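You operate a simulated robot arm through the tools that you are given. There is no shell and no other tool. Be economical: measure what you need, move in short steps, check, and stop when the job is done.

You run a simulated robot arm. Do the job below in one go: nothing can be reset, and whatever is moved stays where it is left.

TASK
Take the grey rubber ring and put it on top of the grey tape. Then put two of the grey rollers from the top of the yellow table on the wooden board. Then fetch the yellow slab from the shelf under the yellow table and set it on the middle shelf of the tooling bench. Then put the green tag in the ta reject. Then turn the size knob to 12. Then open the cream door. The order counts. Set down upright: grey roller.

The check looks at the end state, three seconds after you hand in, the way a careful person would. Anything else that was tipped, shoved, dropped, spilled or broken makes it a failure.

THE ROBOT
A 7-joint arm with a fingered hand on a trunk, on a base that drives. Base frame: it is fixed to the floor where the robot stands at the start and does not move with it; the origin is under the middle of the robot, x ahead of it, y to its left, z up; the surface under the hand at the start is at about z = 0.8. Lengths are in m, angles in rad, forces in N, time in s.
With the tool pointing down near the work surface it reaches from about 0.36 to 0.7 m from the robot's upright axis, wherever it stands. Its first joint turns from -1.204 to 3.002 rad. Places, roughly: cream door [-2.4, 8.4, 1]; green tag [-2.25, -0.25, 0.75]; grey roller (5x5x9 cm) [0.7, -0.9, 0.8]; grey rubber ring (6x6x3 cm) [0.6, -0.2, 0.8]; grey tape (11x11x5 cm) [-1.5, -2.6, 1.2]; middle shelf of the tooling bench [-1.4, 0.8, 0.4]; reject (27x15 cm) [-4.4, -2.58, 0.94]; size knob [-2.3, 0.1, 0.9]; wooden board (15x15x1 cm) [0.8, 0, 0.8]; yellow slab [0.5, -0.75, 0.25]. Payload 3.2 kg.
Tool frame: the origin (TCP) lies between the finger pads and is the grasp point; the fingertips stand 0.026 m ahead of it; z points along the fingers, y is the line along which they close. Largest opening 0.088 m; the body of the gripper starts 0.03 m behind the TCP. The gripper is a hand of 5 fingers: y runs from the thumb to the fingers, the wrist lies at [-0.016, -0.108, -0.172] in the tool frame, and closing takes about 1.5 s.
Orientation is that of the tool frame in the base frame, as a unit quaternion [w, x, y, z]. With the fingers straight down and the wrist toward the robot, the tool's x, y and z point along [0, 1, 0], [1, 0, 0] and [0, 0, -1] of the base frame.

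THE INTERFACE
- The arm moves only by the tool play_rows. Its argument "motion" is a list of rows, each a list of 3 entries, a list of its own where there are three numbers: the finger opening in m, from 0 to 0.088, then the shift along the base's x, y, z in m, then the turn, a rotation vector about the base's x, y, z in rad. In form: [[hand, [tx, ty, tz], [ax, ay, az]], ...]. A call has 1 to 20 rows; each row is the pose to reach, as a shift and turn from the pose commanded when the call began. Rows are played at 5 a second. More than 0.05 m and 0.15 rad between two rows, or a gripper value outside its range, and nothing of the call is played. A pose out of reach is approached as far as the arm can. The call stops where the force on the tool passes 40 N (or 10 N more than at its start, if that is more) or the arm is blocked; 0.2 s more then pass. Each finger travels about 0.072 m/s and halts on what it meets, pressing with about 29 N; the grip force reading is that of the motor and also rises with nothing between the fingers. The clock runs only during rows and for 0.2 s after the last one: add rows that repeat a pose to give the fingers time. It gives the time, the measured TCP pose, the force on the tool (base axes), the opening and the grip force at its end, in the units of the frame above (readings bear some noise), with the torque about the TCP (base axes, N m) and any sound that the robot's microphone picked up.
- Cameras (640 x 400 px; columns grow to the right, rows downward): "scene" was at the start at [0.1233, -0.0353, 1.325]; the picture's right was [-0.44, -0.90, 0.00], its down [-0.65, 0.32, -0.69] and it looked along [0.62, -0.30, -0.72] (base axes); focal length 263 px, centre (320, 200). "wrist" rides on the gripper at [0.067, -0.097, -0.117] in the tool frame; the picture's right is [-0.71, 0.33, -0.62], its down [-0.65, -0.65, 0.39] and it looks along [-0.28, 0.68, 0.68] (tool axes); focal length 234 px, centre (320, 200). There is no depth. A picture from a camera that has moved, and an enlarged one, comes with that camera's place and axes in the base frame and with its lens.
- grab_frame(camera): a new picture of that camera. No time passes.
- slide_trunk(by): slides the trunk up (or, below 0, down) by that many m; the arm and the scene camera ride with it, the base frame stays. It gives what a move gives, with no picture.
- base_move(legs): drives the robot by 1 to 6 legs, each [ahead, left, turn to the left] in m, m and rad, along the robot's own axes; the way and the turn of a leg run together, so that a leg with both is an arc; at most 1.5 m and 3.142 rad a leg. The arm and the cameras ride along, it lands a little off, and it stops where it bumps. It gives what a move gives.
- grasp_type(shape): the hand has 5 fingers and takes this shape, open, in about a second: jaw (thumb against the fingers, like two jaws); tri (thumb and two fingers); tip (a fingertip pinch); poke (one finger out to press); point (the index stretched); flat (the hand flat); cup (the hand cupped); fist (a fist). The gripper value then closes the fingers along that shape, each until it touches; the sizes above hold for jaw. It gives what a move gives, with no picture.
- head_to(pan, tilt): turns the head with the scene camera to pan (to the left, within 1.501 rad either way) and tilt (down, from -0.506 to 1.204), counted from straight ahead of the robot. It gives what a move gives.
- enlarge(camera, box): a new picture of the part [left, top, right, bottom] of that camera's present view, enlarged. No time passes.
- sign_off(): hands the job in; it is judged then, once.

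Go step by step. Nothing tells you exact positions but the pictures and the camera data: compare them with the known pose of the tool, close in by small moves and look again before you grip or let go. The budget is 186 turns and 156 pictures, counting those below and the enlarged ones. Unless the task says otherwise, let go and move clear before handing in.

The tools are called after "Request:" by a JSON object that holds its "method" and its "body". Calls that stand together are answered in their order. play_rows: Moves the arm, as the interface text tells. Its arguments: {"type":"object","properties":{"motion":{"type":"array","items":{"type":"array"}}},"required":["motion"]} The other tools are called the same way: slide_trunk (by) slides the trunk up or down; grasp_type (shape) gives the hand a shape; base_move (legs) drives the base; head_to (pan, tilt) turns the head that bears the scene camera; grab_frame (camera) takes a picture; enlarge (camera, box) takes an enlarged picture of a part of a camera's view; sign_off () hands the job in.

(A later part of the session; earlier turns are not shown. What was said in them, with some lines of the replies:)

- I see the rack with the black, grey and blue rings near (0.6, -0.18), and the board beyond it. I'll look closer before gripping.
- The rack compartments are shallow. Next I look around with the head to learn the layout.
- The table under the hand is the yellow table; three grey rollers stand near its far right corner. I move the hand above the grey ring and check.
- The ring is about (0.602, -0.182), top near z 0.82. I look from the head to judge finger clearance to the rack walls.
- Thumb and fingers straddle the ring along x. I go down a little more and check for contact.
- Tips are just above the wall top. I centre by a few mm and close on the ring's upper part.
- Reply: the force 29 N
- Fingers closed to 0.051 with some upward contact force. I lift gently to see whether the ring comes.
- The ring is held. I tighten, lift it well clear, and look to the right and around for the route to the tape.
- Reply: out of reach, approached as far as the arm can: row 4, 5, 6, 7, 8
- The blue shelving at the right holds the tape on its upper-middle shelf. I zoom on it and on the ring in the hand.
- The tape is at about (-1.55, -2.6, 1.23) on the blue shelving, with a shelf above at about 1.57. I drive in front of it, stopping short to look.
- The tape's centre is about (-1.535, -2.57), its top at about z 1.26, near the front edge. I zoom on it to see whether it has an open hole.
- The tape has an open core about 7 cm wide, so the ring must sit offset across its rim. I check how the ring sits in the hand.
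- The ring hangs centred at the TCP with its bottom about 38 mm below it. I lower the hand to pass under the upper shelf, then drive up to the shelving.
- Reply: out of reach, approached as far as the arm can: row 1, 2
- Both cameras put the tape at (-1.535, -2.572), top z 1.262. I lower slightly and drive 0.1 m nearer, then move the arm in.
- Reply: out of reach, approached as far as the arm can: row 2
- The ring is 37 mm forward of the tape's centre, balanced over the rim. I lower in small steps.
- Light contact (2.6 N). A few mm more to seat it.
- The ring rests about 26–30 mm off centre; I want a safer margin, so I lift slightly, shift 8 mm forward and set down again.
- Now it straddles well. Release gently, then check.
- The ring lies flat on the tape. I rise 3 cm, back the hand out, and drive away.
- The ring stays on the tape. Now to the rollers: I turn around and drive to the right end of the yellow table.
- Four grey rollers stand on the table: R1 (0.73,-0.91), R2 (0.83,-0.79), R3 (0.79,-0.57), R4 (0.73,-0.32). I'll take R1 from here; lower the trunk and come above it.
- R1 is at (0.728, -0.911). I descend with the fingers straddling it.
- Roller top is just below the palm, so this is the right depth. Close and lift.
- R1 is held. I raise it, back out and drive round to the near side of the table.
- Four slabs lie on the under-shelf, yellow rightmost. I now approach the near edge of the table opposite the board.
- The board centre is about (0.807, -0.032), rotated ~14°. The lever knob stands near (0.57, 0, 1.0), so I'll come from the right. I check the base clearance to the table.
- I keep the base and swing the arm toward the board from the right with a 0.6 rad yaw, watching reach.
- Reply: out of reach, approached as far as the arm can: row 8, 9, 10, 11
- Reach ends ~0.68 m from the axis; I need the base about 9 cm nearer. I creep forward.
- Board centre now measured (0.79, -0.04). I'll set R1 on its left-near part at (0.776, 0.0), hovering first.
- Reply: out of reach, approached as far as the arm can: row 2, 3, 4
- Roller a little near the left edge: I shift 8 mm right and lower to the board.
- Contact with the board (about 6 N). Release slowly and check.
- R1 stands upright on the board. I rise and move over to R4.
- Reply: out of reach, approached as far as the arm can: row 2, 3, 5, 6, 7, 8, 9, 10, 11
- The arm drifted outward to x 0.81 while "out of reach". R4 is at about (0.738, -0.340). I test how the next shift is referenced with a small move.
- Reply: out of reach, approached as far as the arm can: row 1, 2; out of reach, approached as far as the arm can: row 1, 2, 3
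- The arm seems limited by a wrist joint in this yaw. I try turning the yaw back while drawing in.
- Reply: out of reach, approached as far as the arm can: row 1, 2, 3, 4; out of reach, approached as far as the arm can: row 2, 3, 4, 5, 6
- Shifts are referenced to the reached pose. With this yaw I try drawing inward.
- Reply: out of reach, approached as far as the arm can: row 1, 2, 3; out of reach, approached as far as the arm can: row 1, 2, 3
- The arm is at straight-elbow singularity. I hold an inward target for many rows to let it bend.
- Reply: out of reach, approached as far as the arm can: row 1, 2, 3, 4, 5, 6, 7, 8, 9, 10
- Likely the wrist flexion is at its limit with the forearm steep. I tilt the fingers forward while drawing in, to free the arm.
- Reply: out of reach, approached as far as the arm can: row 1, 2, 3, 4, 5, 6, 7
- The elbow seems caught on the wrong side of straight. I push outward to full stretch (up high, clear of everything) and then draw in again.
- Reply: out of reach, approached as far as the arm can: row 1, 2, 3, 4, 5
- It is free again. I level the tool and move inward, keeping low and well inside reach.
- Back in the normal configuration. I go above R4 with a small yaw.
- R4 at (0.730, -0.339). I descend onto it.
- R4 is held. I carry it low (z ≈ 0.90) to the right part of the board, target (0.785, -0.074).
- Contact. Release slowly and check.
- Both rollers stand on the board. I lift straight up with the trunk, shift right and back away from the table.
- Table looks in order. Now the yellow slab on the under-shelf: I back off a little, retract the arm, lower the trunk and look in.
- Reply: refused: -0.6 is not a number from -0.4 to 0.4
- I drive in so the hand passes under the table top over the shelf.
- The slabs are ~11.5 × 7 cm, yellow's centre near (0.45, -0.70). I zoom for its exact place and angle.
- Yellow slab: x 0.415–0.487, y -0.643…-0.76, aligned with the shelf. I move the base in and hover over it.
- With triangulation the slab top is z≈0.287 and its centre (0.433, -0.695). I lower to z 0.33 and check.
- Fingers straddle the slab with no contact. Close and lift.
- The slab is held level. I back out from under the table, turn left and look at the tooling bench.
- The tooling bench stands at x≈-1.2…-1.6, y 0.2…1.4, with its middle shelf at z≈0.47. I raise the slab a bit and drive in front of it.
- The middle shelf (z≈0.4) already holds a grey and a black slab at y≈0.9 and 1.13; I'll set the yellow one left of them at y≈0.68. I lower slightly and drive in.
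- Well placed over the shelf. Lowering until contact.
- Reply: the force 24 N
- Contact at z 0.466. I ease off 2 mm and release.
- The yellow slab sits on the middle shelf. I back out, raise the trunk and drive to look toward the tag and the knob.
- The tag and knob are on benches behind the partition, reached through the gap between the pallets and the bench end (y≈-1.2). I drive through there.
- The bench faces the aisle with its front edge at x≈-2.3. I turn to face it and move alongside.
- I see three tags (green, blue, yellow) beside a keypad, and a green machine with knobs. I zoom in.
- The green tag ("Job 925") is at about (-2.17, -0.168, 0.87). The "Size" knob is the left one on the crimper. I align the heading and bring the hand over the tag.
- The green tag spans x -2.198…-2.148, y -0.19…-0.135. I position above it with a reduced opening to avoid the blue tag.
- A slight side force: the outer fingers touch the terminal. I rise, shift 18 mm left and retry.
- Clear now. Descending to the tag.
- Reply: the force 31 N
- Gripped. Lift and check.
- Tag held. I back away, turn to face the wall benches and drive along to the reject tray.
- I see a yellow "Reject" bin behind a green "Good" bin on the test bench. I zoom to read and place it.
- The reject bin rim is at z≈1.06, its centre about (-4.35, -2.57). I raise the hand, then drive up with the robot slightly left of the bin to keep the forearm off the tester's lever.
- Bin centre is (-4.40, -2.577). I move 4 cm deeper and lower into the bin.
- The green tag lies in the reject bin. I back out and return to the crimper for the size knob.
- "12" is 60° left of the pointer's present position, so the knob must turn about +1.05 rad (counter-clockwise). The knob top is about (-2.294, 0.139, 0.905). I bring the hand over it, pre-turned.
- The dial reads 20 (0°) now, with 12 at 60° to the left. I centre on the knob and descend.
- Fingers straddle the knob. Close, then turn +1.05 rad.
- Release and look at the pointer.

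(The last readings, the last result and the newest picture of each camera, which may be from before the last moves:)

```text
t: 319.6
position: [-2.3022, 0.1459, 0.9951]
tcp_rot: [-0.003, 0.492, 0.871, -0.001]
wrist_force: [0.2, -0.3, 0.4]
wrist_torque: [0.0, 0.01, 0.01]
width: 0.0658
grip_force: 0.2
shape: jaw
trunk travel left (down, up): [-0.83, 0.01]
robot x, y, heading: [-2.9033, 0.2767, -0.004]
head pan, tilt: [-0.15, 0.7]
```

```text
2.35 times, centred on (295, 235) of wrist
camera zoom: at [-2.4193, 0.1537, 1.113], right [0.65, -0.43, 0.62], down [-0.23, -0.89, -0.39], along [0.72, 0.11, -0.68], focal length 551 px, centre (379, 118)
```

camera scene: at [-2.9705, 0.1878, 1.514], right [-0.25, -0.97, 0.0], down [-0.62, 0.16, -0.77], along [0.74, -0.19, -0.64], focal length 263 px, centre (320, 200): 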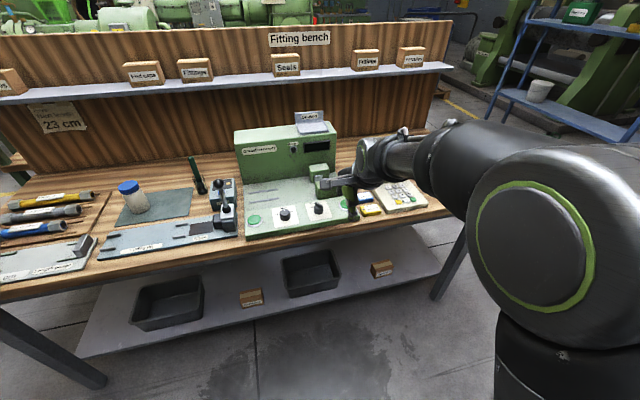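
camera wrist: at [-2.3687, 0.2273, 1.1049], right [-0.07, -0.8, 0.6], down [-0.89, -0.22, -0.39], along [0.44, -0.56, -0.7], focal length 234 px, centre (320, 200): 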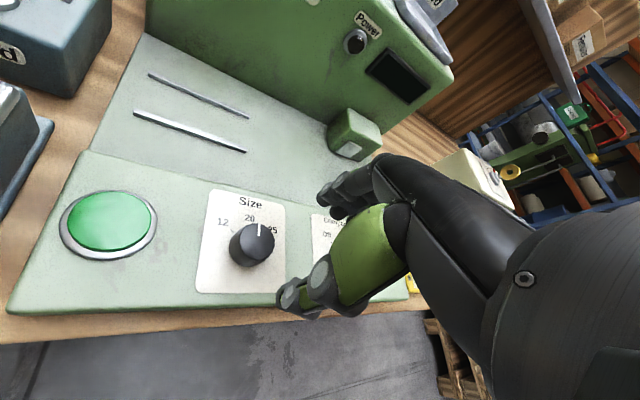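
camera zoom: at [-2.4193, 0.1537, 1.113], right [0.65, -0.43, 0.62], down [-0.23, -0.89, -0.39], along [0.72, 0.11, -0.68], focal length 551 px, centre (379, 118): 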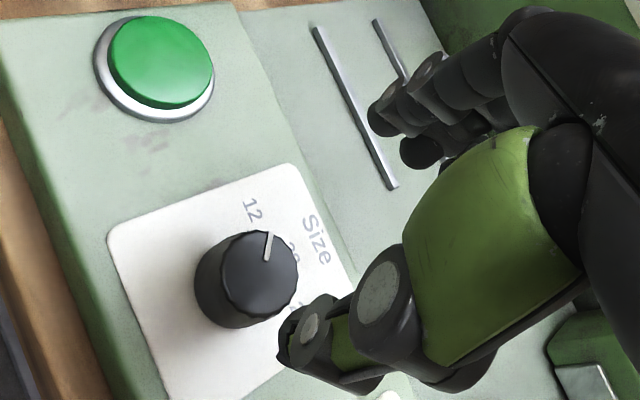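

Request:
{"method": "enlarge", "body": {"camera": "wrist", "box": [195, 205, 275, 255]}}

Request:
{"method": "enlarge", "body": {"camera": "scene", "box": [310, 235, 365, 275]}}

```text
8.00 times, centred on (235, 230) of wrist
camera zoom: at [-2.4193, 0.1537, 1.113], right [0.65, -0.43, 0.62], down [-0.23, -0.89, -0.39], along [0.72, 0.11, -0.68], focal length 1873 px, centre (1000, -40)
```

zoom: 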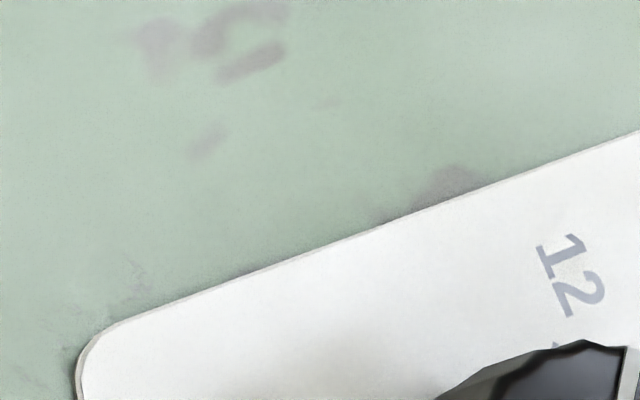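

```text
10.00 times, centred on (338, 255) of scene
camera zoom: at [-2.7713, 0.2669, 1.514], right [-0.16, -0.99, 0.0], down [-0.64, 0.1, -0.77], along [0.76, -0.12, -0.64], focal length 2628 px, centre (145, -350)
```

zoom: 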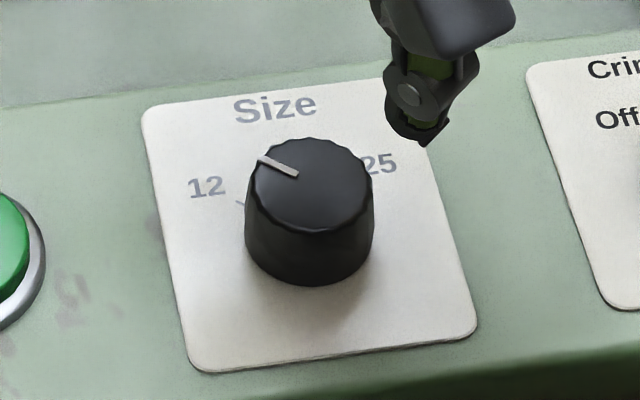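

The pointer stands at about 52°, 8° short of the 12 mark. I regrip and turn a little more.

Request:
{"method": "play_rows", "body": {"motion": [[0.066, [0, -0.001, -0.04], [0, 0, 0]], [0.066, [0, -0.001, -0.082], [0, 0, 0]], [0.045, [0, -0.001, -0.082], [0, 0, 0]], [0.03, [0, -0.001, -0.082], [0, 0, 0]], [0.02, [0, -0.001, -0.082], [0, 0, 0]], [0.02, [0, -0.001, -0.082], [0, 0, 0]], [0.02, [0, -0.001, -0.082], [0, 0, 0]], [0.02, [0, -0.001, -0.082], [0, 0, 0.1]], [0.02, [0, -0.001, -0.082], [0, 0, 0.2]], [0.02, [0, -0.001, -0.082], [0, 0, 0.22]], [0.035, [0, -0.001, -0.082], [0, 0, 0.22]], [0.05, [0, -0.001, -0.082], [0, 0, 0.22]], [0.066, [0, -0.001, -0.082], [0, 0, 0.22]], [0.066, [0, -0.001, -0.082], [0, 0, 0.22]], [0.066, [0, 0, -0.04], [0, 0, 0.22]], [0.066, [0, 0, 0], [0, 0, 0.22]]]}}

Request:
{"method": "enlarge", "body": {"camera": "scene", "box": [310, 235, 365, 275]}}

```text
t: 323.0
position: [-2.3018, 0.1436, 0.9944]
tcp_rot: [-0.003, 0.393, 0.92, -0.002]
wrist_force: [-0.9, 0.1, 0.1]
wrist_torque: [-0.02, 0.01, -0.01]
width: 0.0657
grip_force: 0.0
shape: jaw
trunk travel left (down, up): [-0.83, 0.01]
robot x, y, heading: [-2.905, 0.2786, -0.009]
head pan, tilt: [-0.15, 0.7]
```

```text
10.00 times, centred on (338, 255) of scene
camera zoom: at [-2.7712, 0.2666, 1.514], right [-0.16, -0.99, 0.0], down [-0.64, 0.1, -0.77], along [0.76, -0.12, -0.64], focal length 2628 px, centre (145, -350)
```

zoom: 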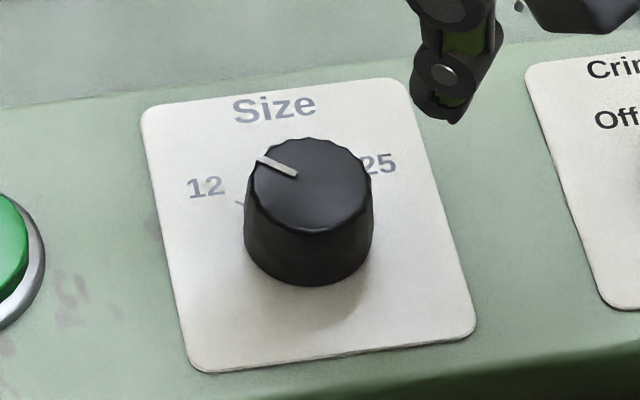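

Measured about the knob's true base centre, the labels are at ±53° and the pointer at 54°, and it did not move on the second turn: it stands at 12. Now I back off and look along the aisle toward the cream door.

Request:
{"method": "base_move", "body": {"legs": [[-0.5, 0, 0], [0, 0, 1.571], [0.8, 0, 0]]}}

Request:
{"method": "head_to", "body": {"pan": 0.0, "tilt": 0.15}}

Request:
{"method": "grab_frame", "body": {"camera": "scene"}}

```text
t: 333.7
position: [-3.2549, 1.7023, 0.9937]
tcp_rot: [-0.001, -0.371, 0.929, -0.004]
wrist_force: [0.4, -0.1, 0.2]
wrist_torque: [0.01, -0.03, 0.02]
width: 0.0656
grip_force: 0.0
shape: jaw
trunk travel left (down, up): [-0.83, 0.01]
robot x, y, heading: [-3.3909, 1.0926, 1.56]
head pan, tilt: [-0.15, 0.7]
```

```text
t: 334.7
position: [-3.256, 1.7019, 0.9937]
tcp_rot: [0.0, -0.372, 0.928, -0.003]
wrist_force: [-0.7, -0.6, 0.1]
wrist_torque: [0.03, -0.01, 0.04]
width: 0.0655
grip_force: 0.1
shape: jaw
trunk travel left (down, up): [-0.83, 0.01]
robot x, y, heading: [-3.3959, 1.0963, 1.558]
head pan, tilt: [0.0, 0.15]
```

```text
16 pictures are left
camera scene: at [-3.3906, 1.2397, 1.564], right [1.0, -0.01, 0.0], down [0.0, -0.15, -0.99], along [0.01, 0.99, -0.15], focal length 263 px, centre (320, 200)
```

scene: 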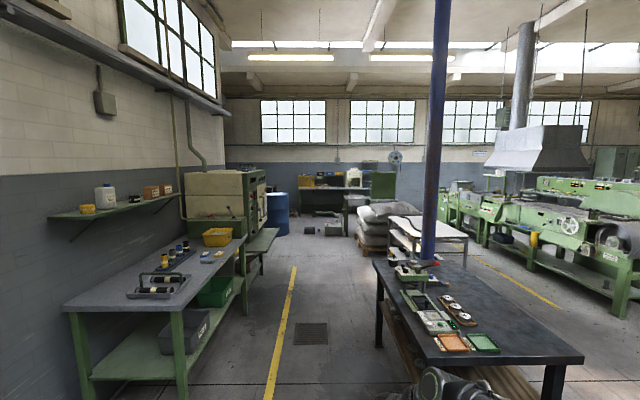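

The cream-coloured box on the far bench (around pixel 354,181) should be it. I drive up the aisle and look again.

Request:
{"method": "base_move", "body": {"legs": [[1.5, 0.03, 0.01], [1.5, 0, 0], [1.2, 0, 0]]}}

Request:
{"method": "head_to", "body": {"pan": -0.25, "tilt": 0.2}}

Request:
{"method": "grab_frame", "body": {"camera": "scene"}}

```text
refused: leg 1 is longer than a leg can be; nothing moved
```

```text
t: 335.4
position: [-3.2554, 1.7023, 0.9935]
tcp_rot: [-0.001, -0.371, 0.929, -0.003]
wrist_force: [-0.8, -0.7, -1.5]
wrist_torque: [0.0, 0.02, -0.01]
width: 0.0654
grip_force: 0.0
shape: jaw
trunk travel left (down, up): [-0.83, 0.01]
robot x, y, heading: [-3.3953, 1.1003, 1.562]
head pan, tilt: [-0.25, 0.201]
```

```text
15 pictures are left
camera scene: at [-3.3677, 1.237, 1.5594], right [0.97, -0.26, 0.0], down [-0.05, -0.19, -0.98], along [0.25, 0.95, -0.2], focal length 263 px, centre (320, 200)
```

scene: 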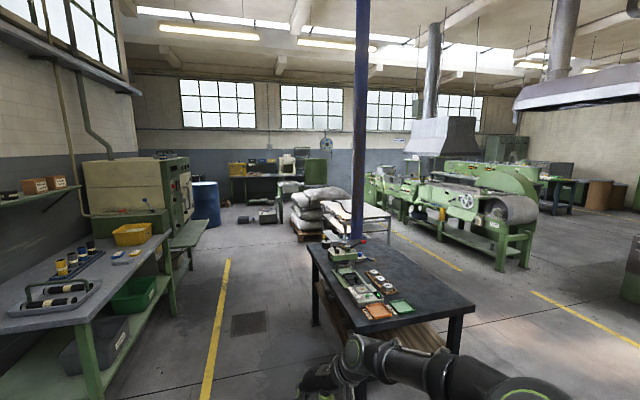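

Request:
{"method": "base_move", "body": {"legs": [[1.4, 0.03, 0.008], [1.4, 0, 0], [1.3, 0, 0]]}}

Request:
{"method": "enlarge", "body": {"camera": "scene", "box": [180, 100, 420, 260]}}

```text
t: 355.3
position: [-3.0718, 5.8188, 0.9937]
tcp_rot: [-0.001, -0.343, 0.939, -0.003]
wrist_force: [0.0, 0.1, 0.9]
wrist_torque: [-0.04, 0.03, 0.02]
width: 0.0656
grip_force: 0.0
shape: jaw
trunk travel left (down, up): [-0.83, 0.01]
robot x, y, heading: [-3.2422, 5.2228, 1.5]
head pan, tilt: [-0.25, 0.201]
```

```text
2.50 times, centred on (300, 180) of scene
camera zoom: at [-3.2103, 5.3619, 1.5594], right [0.95, -0.32, 0.0], down [-0.06, -0.19, -0.98], along [0.31, 0.93, -0.2], focal length 657 px, centre (370, 250)
```

zoom: 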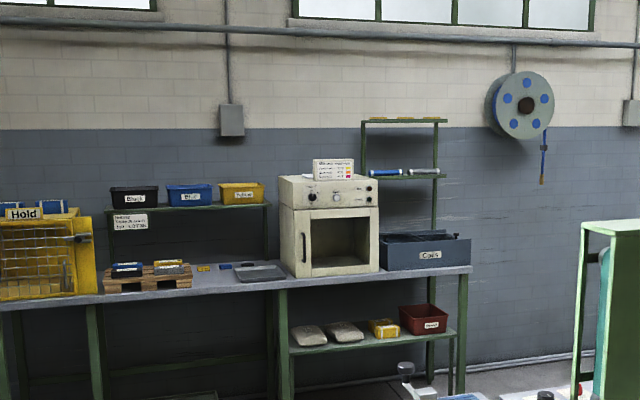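

The cream oven stands on the far bench: its door has a vertical handle at its left (≈(-2.6, 8.1, 1.0)), hinged at right. I reorient the hand to point forward with the fingers closing sideways.

Request:
{"method": "play_rows", "body": {"motion": [[0.066, [0, -0.01, 0], [0, 0, 0.145]], [0.066, [0, -0.02, 0], [0, 0, 0.29]], [0.066, [0, -0.03, 0], [0, 0, 0.435]], [0.066, [0, -0.04, 0.01], [0, 0, 0.58]], [0.066, [0, -0.05, 0.02], [0, 0, 0.725]], [0.066, [0, -0.06, 0.02], [0, 0, 0.87]]]}}

Request:
{"method": "play_rows", "body": {"motion": [[0.07, [0, 0, 0], [0.143, 0, 0]], [0.07, [0, 0, 0], [0.286, 0, 0]], [0.07, [0, 0, 0], [0.429, 0, 0]], [0.07, [0, 0, 0], [0.571, 0, 0]], [0.07, [0, 0, 0], [0.714, 0, 0]], [0.07, [0, 0, 0], [0.857, 0, 0]], [0.07, [0, 0, 0], [1.0, 0, 0]], [0.07, [0, 0, 0], [1.143, 0, 0]], [0.07, [0, 0, 0], [1.286, 0, 0]], [0.07, [0, 0, 0], [1.429, 0, 0]], [0.07, [0, 0, 0], [1.571, 0, 0]]]}}

```text
t: 356.7
position: [-3.0706, 5.759, 1.0145]
tcp_rot: [-0.001, 0.708, -0.706, 0.003]
wrist_force: [-0.4, 0.9, 0.2]
wrist_torque: [-0.01, 0.02, 0.0]
width: 0.0655
grip_force: 0.2
shape: jaw
trunk travel left (down, up): [-0.83, 0.01]
robot x, y, heading: [-3.2423, 5.2251, 1.505]
head pan, tilt: [-0.25, 0.201]
```

```text
t: 359.1
position: [-3.1033, 5.7935, 1.0386]
tcp_rot: [0.501, -0.502, 0.504, 0.492]
wrist_force: [-0.1, 0.9, -0.6]
wrist_torque: [0.03, 0.02, -0.03]
width: 0.0699
grip_force: 0.0
shape: jaw
out of reach, approached as far as the arm can: row 10, 11
trunk travel left (down, up): [-0.83, 0.01]
robot x, y, heading: [-3.243, 5.2245, 1.501]
head pan, tilt: [-0.25, 0.201]
```

Request:
{"method": "head_to", "body": {"pan": -0.2, "tilt": 0.5}}

Request:
{"method": "grab_frame", "body": {"camera": "scene"}}

```text
t: 359.9
position: [-3.104, 5.7935, 1.0371]
tcp_rot: [0.499, -0.505, 0.505, 0.491]
wrist_force: [-0.4, 0.5, -0.1]
wrist_torque: [0.02, 0.0, 0.0]
width: 0.0695
grip_force: 0.1
shape: jaw
trunk travel left (down, up): [-0.83, 0.01]
robot x, y, heading: [-3.2472, 5.2227, 1.496]
head pan, tilt: [-0.201, 0.499]
```

```text
13 pictures are left
camera scene: at [-3.2153, 5.3611, 1.5317], right [0.96, -0.27, 0.0], down [-0.13, -0.46, -0.88], along [0.24, 0.85, -0.48], focal length 263 px, centre (320, 200)
```

scene: 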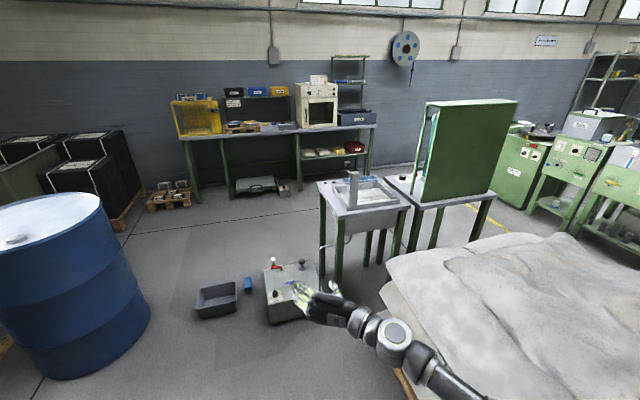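

The floor in front is blocked by boxes and tables, but the space before the oven (y 7.3–8.4) can be entered from the east aisle. I take the known way back through the gap at y≈-1.2 and then north along x≈-0.8.

Request:
{"method": "base_move", "body": {"legs": [[-0.7, 0.2, 0.075], [-1.4, 0, 0], [-1.4, 0, 0], [-1.4, 0, 0]]}}

```text
t: 383.6
position: [-3.49, 0.8938, 1.0373]
tcp_rot: [-0.495, 0.509, -0.5, -0.496]
wrist_force: [-0.7, 0.4, -0.1]
wrist_torque: [0.01, 0.0, 0.04]
width: 0.0697
grip_force: 0.0
shape: jaw
trunk travel left (down, up): [-0.83, 0.01]
robot x, y, heading: [-3.6168, 0.3211, 1.52]
head pan, tilt: [-0.201, 0.499]
```

Request:
{"method": "base_move", "body": {"legs": [[-1.48, 0, 0], [0, 0, -1.52]]}}

```text
t: 394.5
position: [-3.1183, -1.2136, 1.0372]
tcp_rot: [0.701, -0.027, 0.713, 0.02]
wrist_force: [-0.3, 0.4, -0.2]
wrist_torque: [-0.01, -0.02, 0.02]
width: 0.0698
grip_force: 0.0
shape: jaw
trunk travel left (down, up): [-0.83, 0.01]
robot x, y, heading: [-3.6949, -1.1167, 0.005]
head pan, tilt: [-0.201, 0.499]
```

Request:
{"method": "base_move", "body": {"legs": [[1.4, -0.05, 0], [1.4, 0, 0], [0.25, 0, 0]]}}

```text
t: 409.6
position: [-0.0438, -1.2795, 1.0374]
tcp_rot: [0.701, -0.027, 0.713, 0.02]
wrist_force: [1.1, 0.1, 0.7]
wrist_torque: [-0.01, 0.03, 0.04]
width: 0.0696
grip_force: 0.1
shape: jaw
trunk travel left (down, up): [-0.83, 0.01]
robot x, y, heading: [-0.6191, -1.1816, -0.0]
head pan, tilt: [-0.201, 0.499]
```

Request:
{"method": "base_move", "body": {"legs": [[0, 0, 1.571], [1.3, 0.08, 0], [1.3, 0, 0]]}}

Request:
{"method": "head_to", "body": {"pan": 0.0, "tilt": 0.25}}

Request:
{"method": "grab_frame", "body": {"camera": "scene"}}

```text
t: 426.1
position: [-0.6342, 1.9999, 1.0361]
tcp_rot: [-0.481, 0.522, -0.485, -0.51]
wrist_force: [0.6, 0.6, 0.2]
wrist_torque: [0.0, -0.02, 0.0]
width: 0.0699
grip_force: 0.1
shape: jaw
trunk travel left (down, up): [-0.83, 0.01]
robot x, y, heading: [-0.7319, 1.4208, 1.574]
head pan, tilt: [-0.201, 0.499]
```

```text
t: 426.9
position: [-0.6354, 2.0003, 1.0382]
tcp_rot: [-0.481, 0.523, -0.485, -0.51]
wrist_force: [0.2, -0.2, 0.1]
wrist_torque: [-0.01, -0.03, 0.01]
width: 0.0696
grip_force: 0.0
shape: jaw
trunk travel left (down, up): [-0.83, 0.01]
robot x, y, heading: [-0.7287, 1.4201, 1.575]
head pan, tilt: [0.0, 0.25]
```

```text
12 pictures are left
camera scene: at [-0.7309, 1.5655, 1.5547], right [1.0, 0.0, 0.0], down [0.0, -0.25, -0.97], along [0.0, 0.97, -0.25], focal length 263 px, centre (320, 200)
```

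scene: 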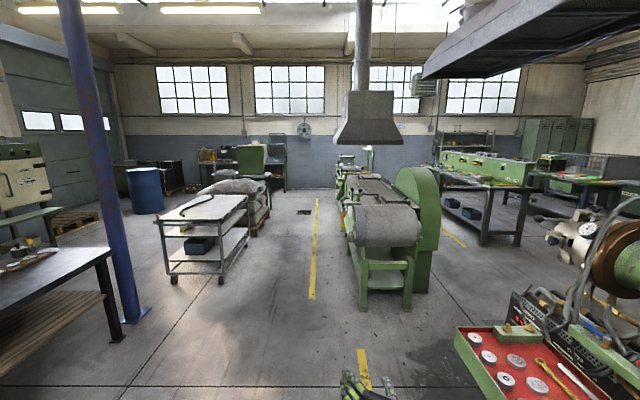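

The east aisle is clear (x -1.5…-0.5). I drive north along x≈-1.0.

Request:
{"method": "base_move", "body": {"legs": [[1.3, 0.27, -0.004], [1.4, 0, 0]]}}

Request:
{"method": "base_move", "body": {"legs": [[1.4, 0, 0], [1.2, 0, 0]]}}

```text
t: 440.1
position: [-0.835, 4.701, 1.0372]
tcp_rot: [-0.49, 0.514, -0.495, -0.501]
wrist_force: [0.1, 0.5, -0.3]
wrist_torque: [0.0, 0.02, 0.01]
width: 0.0698
grip_force: 0.0
shape: jaw
trunk travel left (down, up): [-0.83, 0.01]
robot x, y, heading: [-0.9544, 4.1244, 1.54]
head pan, tilt: [0.0, 0.25]
```

```text
t: 452.7
position: [-0.7398, 7.2731, 1.0367]
tcp_rot: [-0.489, 0.516, -0.493, -0.502]
wrist_force: [-0.6, -0.2, -0.4]
wrist_torque: [0.0, 0.0, 0.02]
width: 0.0696
grip_force: 0.0
shape: jaw
trunk travel left (down, up): [-0.83, 0.01]
robot x, y, heading: [-0.8553, 6.6992, 1.544]
head pan, tilt: [0.0, 0.25]
```

Request:
{"method": "head_to", "body": {"pan": 0.75, "tilt": 0.35}}

Request:
{"method": "grab_frame", "body": {"camera": "scene"}}

```text
t: 453.8
position: [-0.7397, 7.2742, 1.0362]
tcp_rot: [-0.489, 0.515, -0.493, -0.502]
wrist_force: [0.3, -0.2, 0.8]
wrist_torque: [0.03, 0.0, 0.04]
width: 0.0702
grip_force: 0.1
shape: jaw
trunk travel left (down, up): [-0.83, 0.01]
robot x, y, heading: [-0.8542, 6.7005, 1.544]
head pan, tilt: [0.75, 0.351]
```

```text
11 pictures are left
camera scene: at [-0.9143, 6.819, 1.5454], right [0.75, 0.66, 0.0], down [0.23, -0.26, -0.94], along [-0.62, 0.71, -0.34], focal length 263 px, centre (320, 200)
```

scene: 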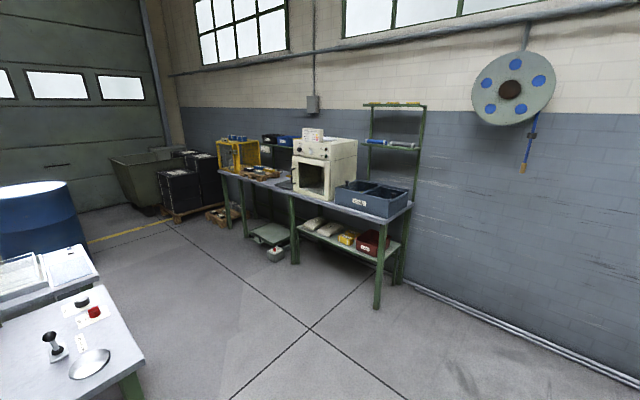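

The oven front is at y≈8.43 (x -2.64…-2.19), handle ≈(-2.57, 8.39, 1.0). I enter the space before the bench and strafe left.

Request:
{"method": "base_move", "body": {"legs": [[0.78, 0, 0.027], [0, 1.0, 0], [0, 0.75, 0]]}}

```text
t: 466.5
position: [-2.4421, 8.168, 1.0372]
tcp_rot: [0.502, -0.502, 0.507, 0.489]
wrist_force: [0.1, 0.1, 0.2]
wrist_torque: [0.02, 0.01, 0.0]
width: 0.07
grip_force: 0.0
shape: jaw
trunk travel left (down, up): [-0.83, 0.01]
robot x, y, heading: [-2.5872, 7.5982, 1.49]
head pan, tilt: [0.75, 0.351]
```

Request:
{"method": "base_move", "body": {"legs": [[0, 0.08, 0.08]]}}

Request:
{"method": "head_to", "body": {"pan": 0.1, "tilt": 0.6}}

Request:
{"method": "grab_frame", "body": {"camera": "scene"}}

Request:
{"method": "grab_frame", "body": {"camera": "wrist"}}

```text
t: 467.5
position: [-2.5676, 8.181, 1.0363]
tcp_rot: [-0.482, 0.522, -0.485, -0.509]
wrist_force: [-1.0, 0.3, -0.4]
wrist_torque: [-0.02, 0.0, 0.02]
width: 0.0698
grip_force: 0.1
shape: jaw
trunk travel left (down, up): [-0.83, 0.01]
robot x, y, heading: [-2.6662, 7.6068, 1.573]
head pan, tilt: [0.75, 0.351]
```

```text
t: 468.6
position: [-2.5681, 8.1813, 1.0363]
tcp_rot: [-0.482, 0.522, -0.486, -0.509]
wrist_force: [-0.6, -0.3, -0.9]
wrist_torque: [0.0, 0.04, 0.0]
width: 0.0699
grip_force: 0.0
shape: jaw
trunk travel left (down, up): [-0.83, 0.01]
robot x, y, heading: [-2.6676, 7.6055, 1.571]
head pan, tilt: [0.099, 0.6]
```

```text
10 pictures are left
camera scene: at [-2.6749, 7.7413, 1.5226], right [0.99, 0.1, 0.0], down [0.06, -0.56, -0.83], along [-0.08, 0.82, -0.56], focal length 263 px, centre (320, 200)
```

scene: 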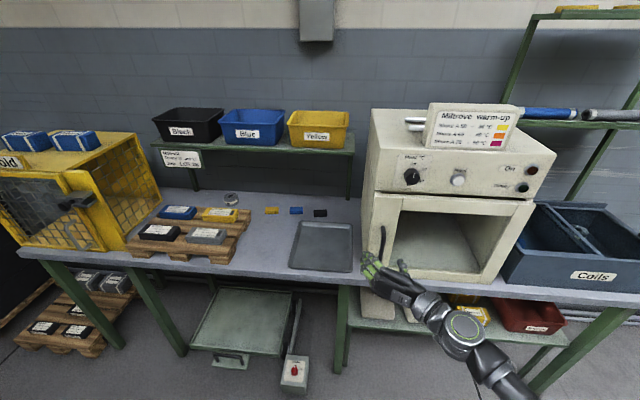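

```text
9 pictures are left
camera wrist: at [-2.4636, 8.0701, 0.9731], right [-0.3, -0.63, 0.72], down [0.62, 0.44, 0.65], along [-0.72, 0.64, 0.26], focal length 234 px, centre (320, 200)
```

wrist: 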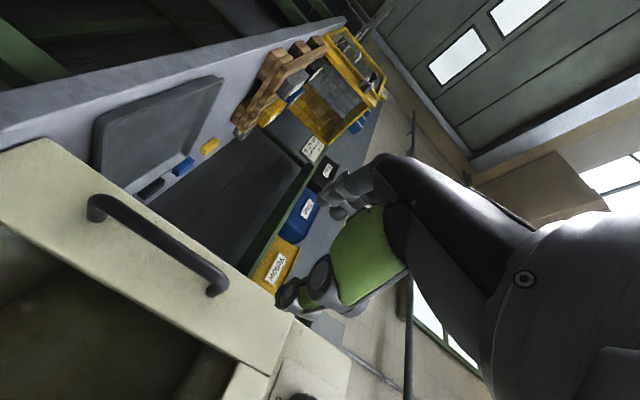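

The handle bar is vertical at about (-2.55, 8.335), z 0.88–1.02. I lower the hand to its mid-height and align.

Request:
{"method": "play_rows", "body": {"motion": [[0.075, [0.005, 0, -0.03], [0, 0, 0]], [0.08, [0.01, 0, -0.06], [0, 0, 0]], [0.085, [0.016, 0, -0.098], [0, 0, 0]], [0.085, [0.016, 0, -0.098], [0, 0, 0]]]}}

Request:
{"method": "base_move", "body": {"legs": [[0.08, 0, 0]]}}

Request:
{"method": "grab_frame", "body": {"camera": "wrist"}}

```text
t: 469.6
position: [-2.5885, 8.1951, 0.9823]
tcp_rot: [-0.481, 0.529, -0.49, -0.498]
wrist_force: [0.5, -0.2, -0.1]
wrist_torque: [-0.02, 0.03, 0.02]
width: 0.0848
grip_force: 0.1
shape: jaw
out of reach, approached as far as the arm can: row 1, 2, 3, 4
trunk travel left (down, up): [-0.83, 0.01]
robot x, y, heading: [-2.6686, 7.6007, 1.569]
head pan, tilt: [0.099, 0.6]
```

```text
t: 470.6
position: [-2.5912, 8.2795, 0.9838]
tcp_rot: [-0.48, 0.53, -0.49, -0.498]
wrist_force: [0.1, -0.5, 0.5]
wrist_torque: [-0.02, 0.03, 0.0]
width: 0.0848
grip_force: 0.0
shape: jaw
trunk travel left (down, up): [-0.83, 0.01]
robot x, y, heading: [-2.6633, 7.686, 1.572]
head pan, tilt: [0.099, 0.6]
```

```text
8 pictures are left
camera wrist: at [-2.4861, 8.1655, 0.9236], right [-0.31, -0.61, 0.73], down [0.61, 0.45, 0.65], along [-0.73, 0.65, 0.24], focal length 234 px, centre (320, 200)
```

wrist: 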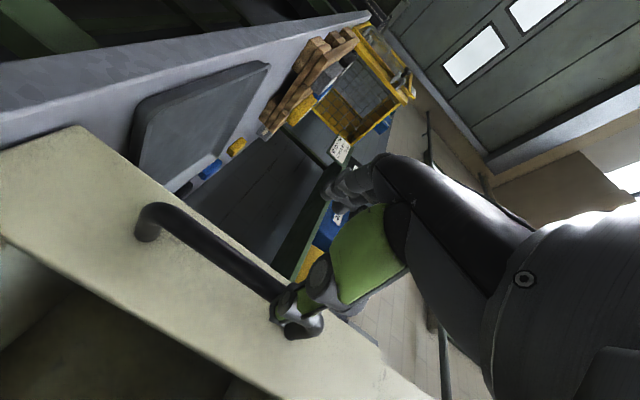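

The arm is near its limit, so I use base and trunk for the alignment: 36 mm right, 45 mm down.

Request:
{"method": "slide_trunk", "body": {"by": -0.045}}

Request:
{"method": "base_move", "body": {"legs": [[-0.02, 0, 0], [0, -0.036, 0]]}}

Request:
{"method": "grab_frame", "body": {"camera": "wrist"}}

```text
t: 471.5
position: [-2.5917, 8.2771, 0.9389]
tcp_rot: [-0.48, 0.53, -0.49, -0.499]
wrist_force: [-0.5, 0.8, -0.4]
wrist_torque: [0.01, 0.02, 0.01]
width: 0.0851
grip_force: 0.1
shape: jaw
trunk travel left (down, up): [-0.785, 0.055]
robot x, y, heading: [-2.6684, 7.6856, 1.57]
head pan, tilt: [0.099, 0.6]
```

```text
t: 472.8
position: [-2.5564, 8.2579, 0.9386]
tcp_rot: [-0.479, 0.53, -0.49, -0.499]
wrist_force: [0.8, 0.1, 0.3]
wrist_torque: [-0.03, 0.0, 0.0]
width: 0.0851
grip_force: 0.1
shape: jaw
trunk travel left (down, up): [-0.785, 0.055]
robot x, y, heading: [-2.6298, 7.6639, 1.57]
head pan, tilt: [0.099, 0.6]
```

```text
7 pictures are left
camera wrist: at [-2.4498, 8.1457, 0.8786], right [-0.31, -0.61, 0.73], down [0.61, 0.45, 0.65], along [-0.73, 0.65, 0.24], focal length 234 px, centre (320, 200)
```

wrist: 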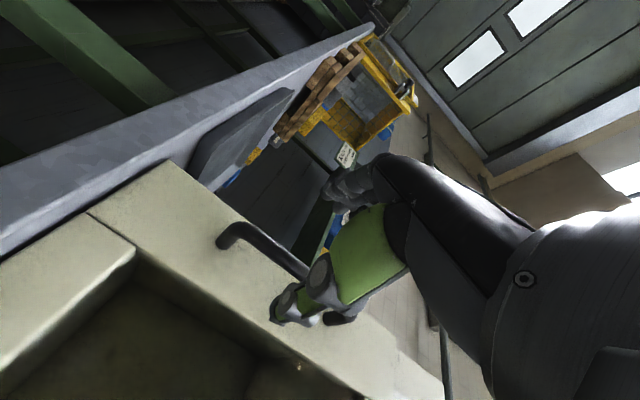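

The bar is lined up between thumb and fingers. I advance 65 mm and close on it.

Request:
{"method": "base_move", "body": {"legs": [[0.065, 0, 0]]}}

Request:
{"method": "play_rows", "body": {"motion": [[0.07, [0, 0, 0], [0, 0, 0]], [0.05, [0, 0, 0], [0, 0, 0]], [0.035, [0, 0, 0], [0, 0, 0]], [0.02, [0, 0, 0], [0, 0, 0]], [0.005, [0, 0, 0], [0, 0, 0]], [0.0, [0, 0, 0], [0, 0, 0]], [0.0, [0, 0, 0], [0, 0, 0]], [0.0, [0, 0, 0], [0, 0, 0]]]}}

Request:
{"method": "grab_frame", "body": {"camera": "wrist"}}

```text
t: 473.8
position: [-2.5545, 8.3213, 0.9396]
tcp_rot: [-0.481, 0.529, -0.49, -0.499]
wrist_force: [0.7, -0.5, 0.2]
wrist_torque: [0.01, -0.02, -0.01]
width: 0.0852
grip_force: 0.0
shape: jaw
trunk travel left (down, up): [-0.785, 0.055]
robot x, y, heading: [-2.6313, 7.7312, 1.572]
head pan, tilt: [0.099, 0.6]
```

```text
t: 475.6
position: [-2.5545, 8.3233, 0.9387]
tcp_rot: [-0.48, 0.53, -0.489, -0.499]
wrist_force: [-2.4, 0.3, -0.3]
wrist_torque: [0.05, -0.1, 0.05]
width: 0.0
grip_force: 29.1
shape: jaw
trunk travel left (down, up): [-0.785, 0.055]
robot x, y, heading: [-2.6298, 7.732, 1.572]
head pan, tilt: [0.099, 0.6]
```

```text
6 pictures are left
camera wrist: at [-2.4496, 8.2098, 0.8791], right [-0.31, -0.61, 0.72], down [0.61, 0.45, 0.65], along [-0.72, 0.65, 0.24], focal length 234 px, centre (320, 200)
```

wrist: 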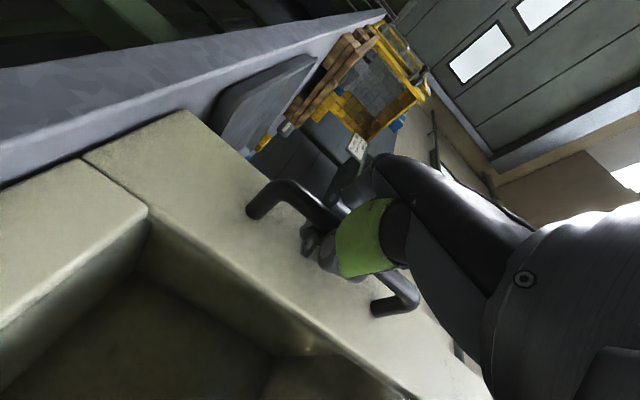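

The handle is held. I swing the door by driving on a small arc around its hinge; first a small test.

Request:
{"method": "base_move", "body": {"legs": [[-0.052, -0.079, 0.12]]}}

```text
t: 476.7
position: [-2.5466, 8.2786, 0.9389]
tcp_rot: [-0.45, 0.56, -0.455, -0.527]
wrist_force: [-18.1, -4.4, -0.9]
wrist_torque: [0.07, -0.06, -0.13]
width: 0.0003
grip_force: 29.2
shape: jaw
trunk travel left (down, up): [-0.785, 0.055]
robot x, y, heading: [-2.5485, 7.6799, 1.694]
head pan, tilt: [0.099, 0.6]
```

Request:
{"method": "base_move", "body": {"legs": [[-0.05, -0.066, 0.12]]}}

```text
t: 477.8
position: [-2.5381, 8.2407, 0.9384]
tcp_rot: [-0.417, 0.584, -0.423, -0.553]
wrist_force: [-1.9, -0.8, -1.5]
wrist_torque: [0.04, -0.06, 0.02]
width: 0.0001
grip_force: 29.5
shape: jaw
trunk travel left (down, up): [-0.785, 0.055]
robot x, y, heading: [-2.4729, 7.6482, 1.81]
head pan, tilt: [0.099, 0.6]
```

Request:
{"method": "grab_frame", "body": {"camera": "wrist"}}

```text
5 pictures are left
camera wrist: at [-2.4093, 8.1555, 0.8791], right [-0.16, -0.67, 0.73], down [0.49, 0.58, 0.65], along [-0.86, 0.46, 0.24], focal length 234 px, centre (320, 200)
```

wrist: 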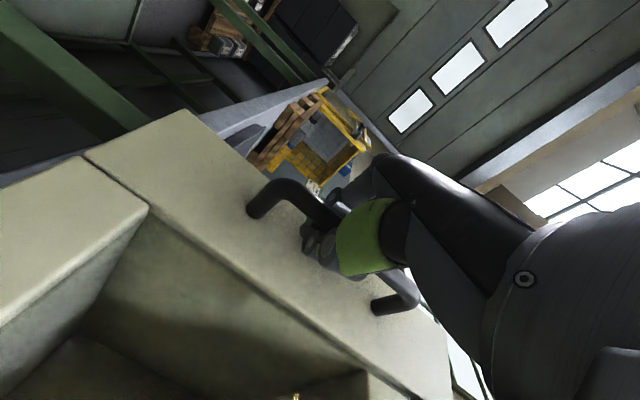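

The door is coming open (≈14°) with the handle firmly held. I continue along the arc.

Request:
{"method": "base_move", "body": {"legs": [[-0.051, -0.07, 0.12], [-0.051, -0.07, 0.12]]}}

```text
t: 479.5
position: [-2.5108, 8.1644, 0.9375]
tcp_rot: [-0.347, 0.631, -0.352, -0.599]
wrist_force: [12.9, 6.4, -1.1]
wrist_torque: [0.05, -0.16, 0.12]
width: 0.0
grip_force: 29.2
shape: jaw
trunk travel left (down, up): [-0.785, 0.055]
robot x, y, heading: [-2.3107, 7.6043, 2.05]
head pan, tilt: [0.099, 0.6]
```

Request:
{"method": "base_move", "body": {"legs": [[-0.051, -0.077, 0.12], [-0.051, -0.073, 0.12]]}}

```text
t: 481.4
position: [-2.46, 8.0957, 0.9385]
tcp_rot: [-0.273, 0.668, -0.272, -0.637]
wrist_force: [-4.0, -3.4, -2.8]
wrist_torque: [0.13, -0.06, 0.03]
width: 0.0
grip_force: 28.8
shape: jaw
trunk travel left (down, up): [-0.785, 0.055]
robot x, y, heading: [-2.1249, 7.5973, 2.294]
head pan, tilt: [0.099, 0.6]
```

41° now. Continue.

Request:
{"method": "base_move", "body": {"legs": [[-0.051, -0.073, 0.12], [-0.051, -0.074, 0.12]]}}

```text
t: 483.2
position: [-2.3959, 8.0396, 0.9394]
tcp_rot: [-0.195, 0.697, -0.187, -0.664]
wrist_force: [-10.6, -15.4, -1.4]
wrist_torque: [0.09, 0.01, -0.15]
width: 0.0001
grip_force: 28.8
shape: jaw
trunk travel left (down, up): [-0.785, 0.055]
robot x, y, heading: [-1.9501, 7.642, 2.531]
head pan, tilt: [0.099, 0.6]
```

Request:
{"method": "base_move", "body": {"legs": [[-0.051, -0.064, 0.12], [-0.051, -0.07, 0.12]]}}

```text
t: 484.9
position: [-2.3214, 7.9955, 0.939]
tcp_rot: [-0.113, 0.715, -0.102, -0.682]
wrist_force: [-2.2, -5.1, -2.0]
wrist_torque: [0.09, -0.01, 0.01]
width: 0.0
grip_force: 28.9
shape: jaw
trunk travel left (down, up): [-0.785, 0.055]
robot x, y, heading: [-1.7982, 7.7108, 2.772]
head pan, tilt: [0.099, 0.6]
```

69° open. One more pair of steps.

Request:
{"method": "base_move", "body": {"legs": [[-0.051, -0.068, 0.12], [-0.051, -0.071, 0.1]]}}

Request:
{"method": "head_to", "body": {"pan": -0.3, "tilt": 0.5}}

Request:
{"method": "grab_frame", "body": {"camera": "scene"}}

```text
t: 486.7
position: [-2.2358, 7.9751, 0.9382]
tcp_rot: [-0.036, 0.722, -0.02, -0.691]
wrist_force: [-4.3, -30.6, -2.5]
wrist_torque: [0.04, 0.07, -0.32]
width: 0.0001
grip_force: 29.3
shape: jaw
trunk travel left (down, up): [-0.785, 0.055]
robot x, y, heading: [-1.667, 7.8181, 2.99]
head pan, tilt: [0.099, 0.6]
```

```text
t: 487.6
position: [-2.2353, 7.9726, 0.9392]
tcp_rot: [-0.034, 0.722, -0.02, -0.69]
wrist_force: [-3.2, -21.5, 0.1]
wrist_torque: [0.04, 0.08, -0.18]
width: 0.0001
grip_force: 28.5
shape: jaw
trunk travel left (down, up): [-0.785, 0.055]
robot x, y, heading: [-1.6615, 7.8173, 2.991]
head pan, tilt: [-0.3, 0.499]
```

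```text
4 pictures are left
camera scene: at [-1.7949, 7.8595, 1.4868], right [0.44, 0.9, 0.0], down [0.43, -0.2, -0.88], along [-0.79, 0.38, -0.48], focal length 263 px, centre (320, 200)
```

scene: 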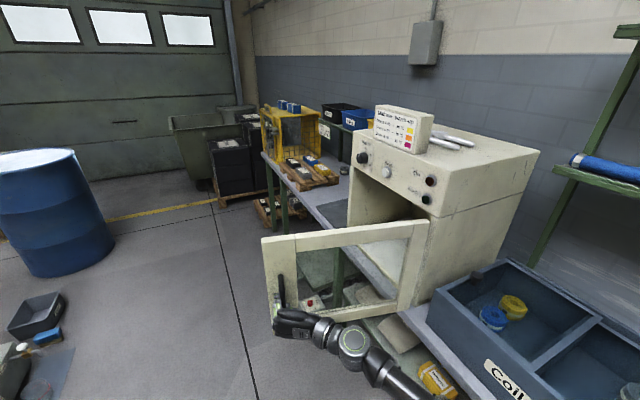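

The door stands open about 80°. I relax the pull, release the handle and back away.

Request:
{"method": "base_move", "body": {"legs": [[0, 0.007, 0]]}}

Request:
{"method": "play_rows", "body": {"motion": [[0.02, [0, 0, 0], [0, 0, 0]], [0.035, [0, 0, 0], [0, 0, 0]], [0.05, [0, 0, 0], [0, 0, 0]], [0.065, [0, 0, 0], [0, 0, 0]], [0.08, [0, 0, 0], [0, 0, 0]], [0.08, [0, 0, 0], [0, 0, 0]]]}}

Request:
{"method": "base_move", "body": {"legs": [[-0.2, 0.01, 0]]}}

Request:
{"method": "grab_frame", "body": {"camera": "scene"}}

```text
t: 488.3
position: [-2.2378, 7.973, 0.9387]
tcp_rot: [-0.036, 0.722, -0.022, -0.691]
wrist_force: [-0.8, -6.0, 0.3]
wrist_torque: [0.04, 0.03, -0.13]
width: 0.0
grip_force: 28.9
shape: jaw
trunk travel left (down, up): [-0.785, 0.055]
robot x, y, heading: [-1.6632, 7.8121, 2.99]
head pan, tilt: [-0.3, 0.499]
```

```text
t: 489.7
position: [-2.2369, 7.9745, 0.9388]
tcp_rot: [-0.036, 0.722, -0.024, -0.691]
wrist_force: [0.2, 0.2, -0.2]
wrist_torque: [-0.03, 0.03, 0.01]
width: 0.0795
grip_force: 0.0
shape: jaw
trunk travel left (down, up): [-0.785, 0.055]
robot x, y, heading: [-1.6665, 7.8093, 2.987]
head pan, tilt: [-0.3, 0.499]
```

```text
t: 491.3
position: [-2.0427, 7.9344, 0.939]
tcp_rot: [-0.035, 0.722, -0.023, -0.691]
wrist_force: [-1.4, 0.0, 1.1]
wrist_torque: [-0.01, -0.01, 0.0]
width: 0.0797
grip_force: 0.1
shape: jaw
trunk travel left (down, up): [-0.785, 0.055]
robot x, y, heading: [-1.4721, 7.7709, 2.986]
head pan, tilt: [-0.3, 0.499]
```

```text
3 pictures are left
camera scene: at [-1.6001, 7.8197, 1.4867], right [0.44, 0.9, 0.0], down [0.43, -0.21, -0.88], along [-0.79, 0.38, -0.48], focal length 263 px, centre (320, 200)
```

scene: 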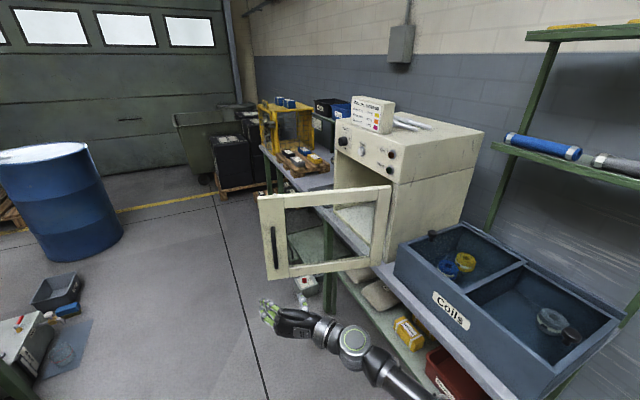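

The door stays wide open, the hand is clear of it, and every step has been done in order, so I hand in.

Request:
{"method": "sign_off", "body": {}}

```text
The job is handed in.
```

I did all six steps in the order given and handed the job in; no result from the check has come back.

- **Ring:** it lies flat on top of the grey tape, set off-centre because the tape's open core is wider than the ring.
- **Rollers:** two grey rollers stand upright on the wooden board.
- **Slab:** the yellow slab is on the middle shelf of the tooling bench, left of the grey and black ones.
- **Tag:** I took "the ta reject" to be the yellow bin labelled "Reject" on the test bench; the green tag (Job 925) lies in it.
- **Knob:** the size knob points at 12. A second, small turn did not move it further.
- **Door:** the cream oven door stands open at about 80°, and the hand is clear of it.

While reaching for the tag, the hand brushed the keypad terminal lightly (about 4 N). I saw no sign that it moved.
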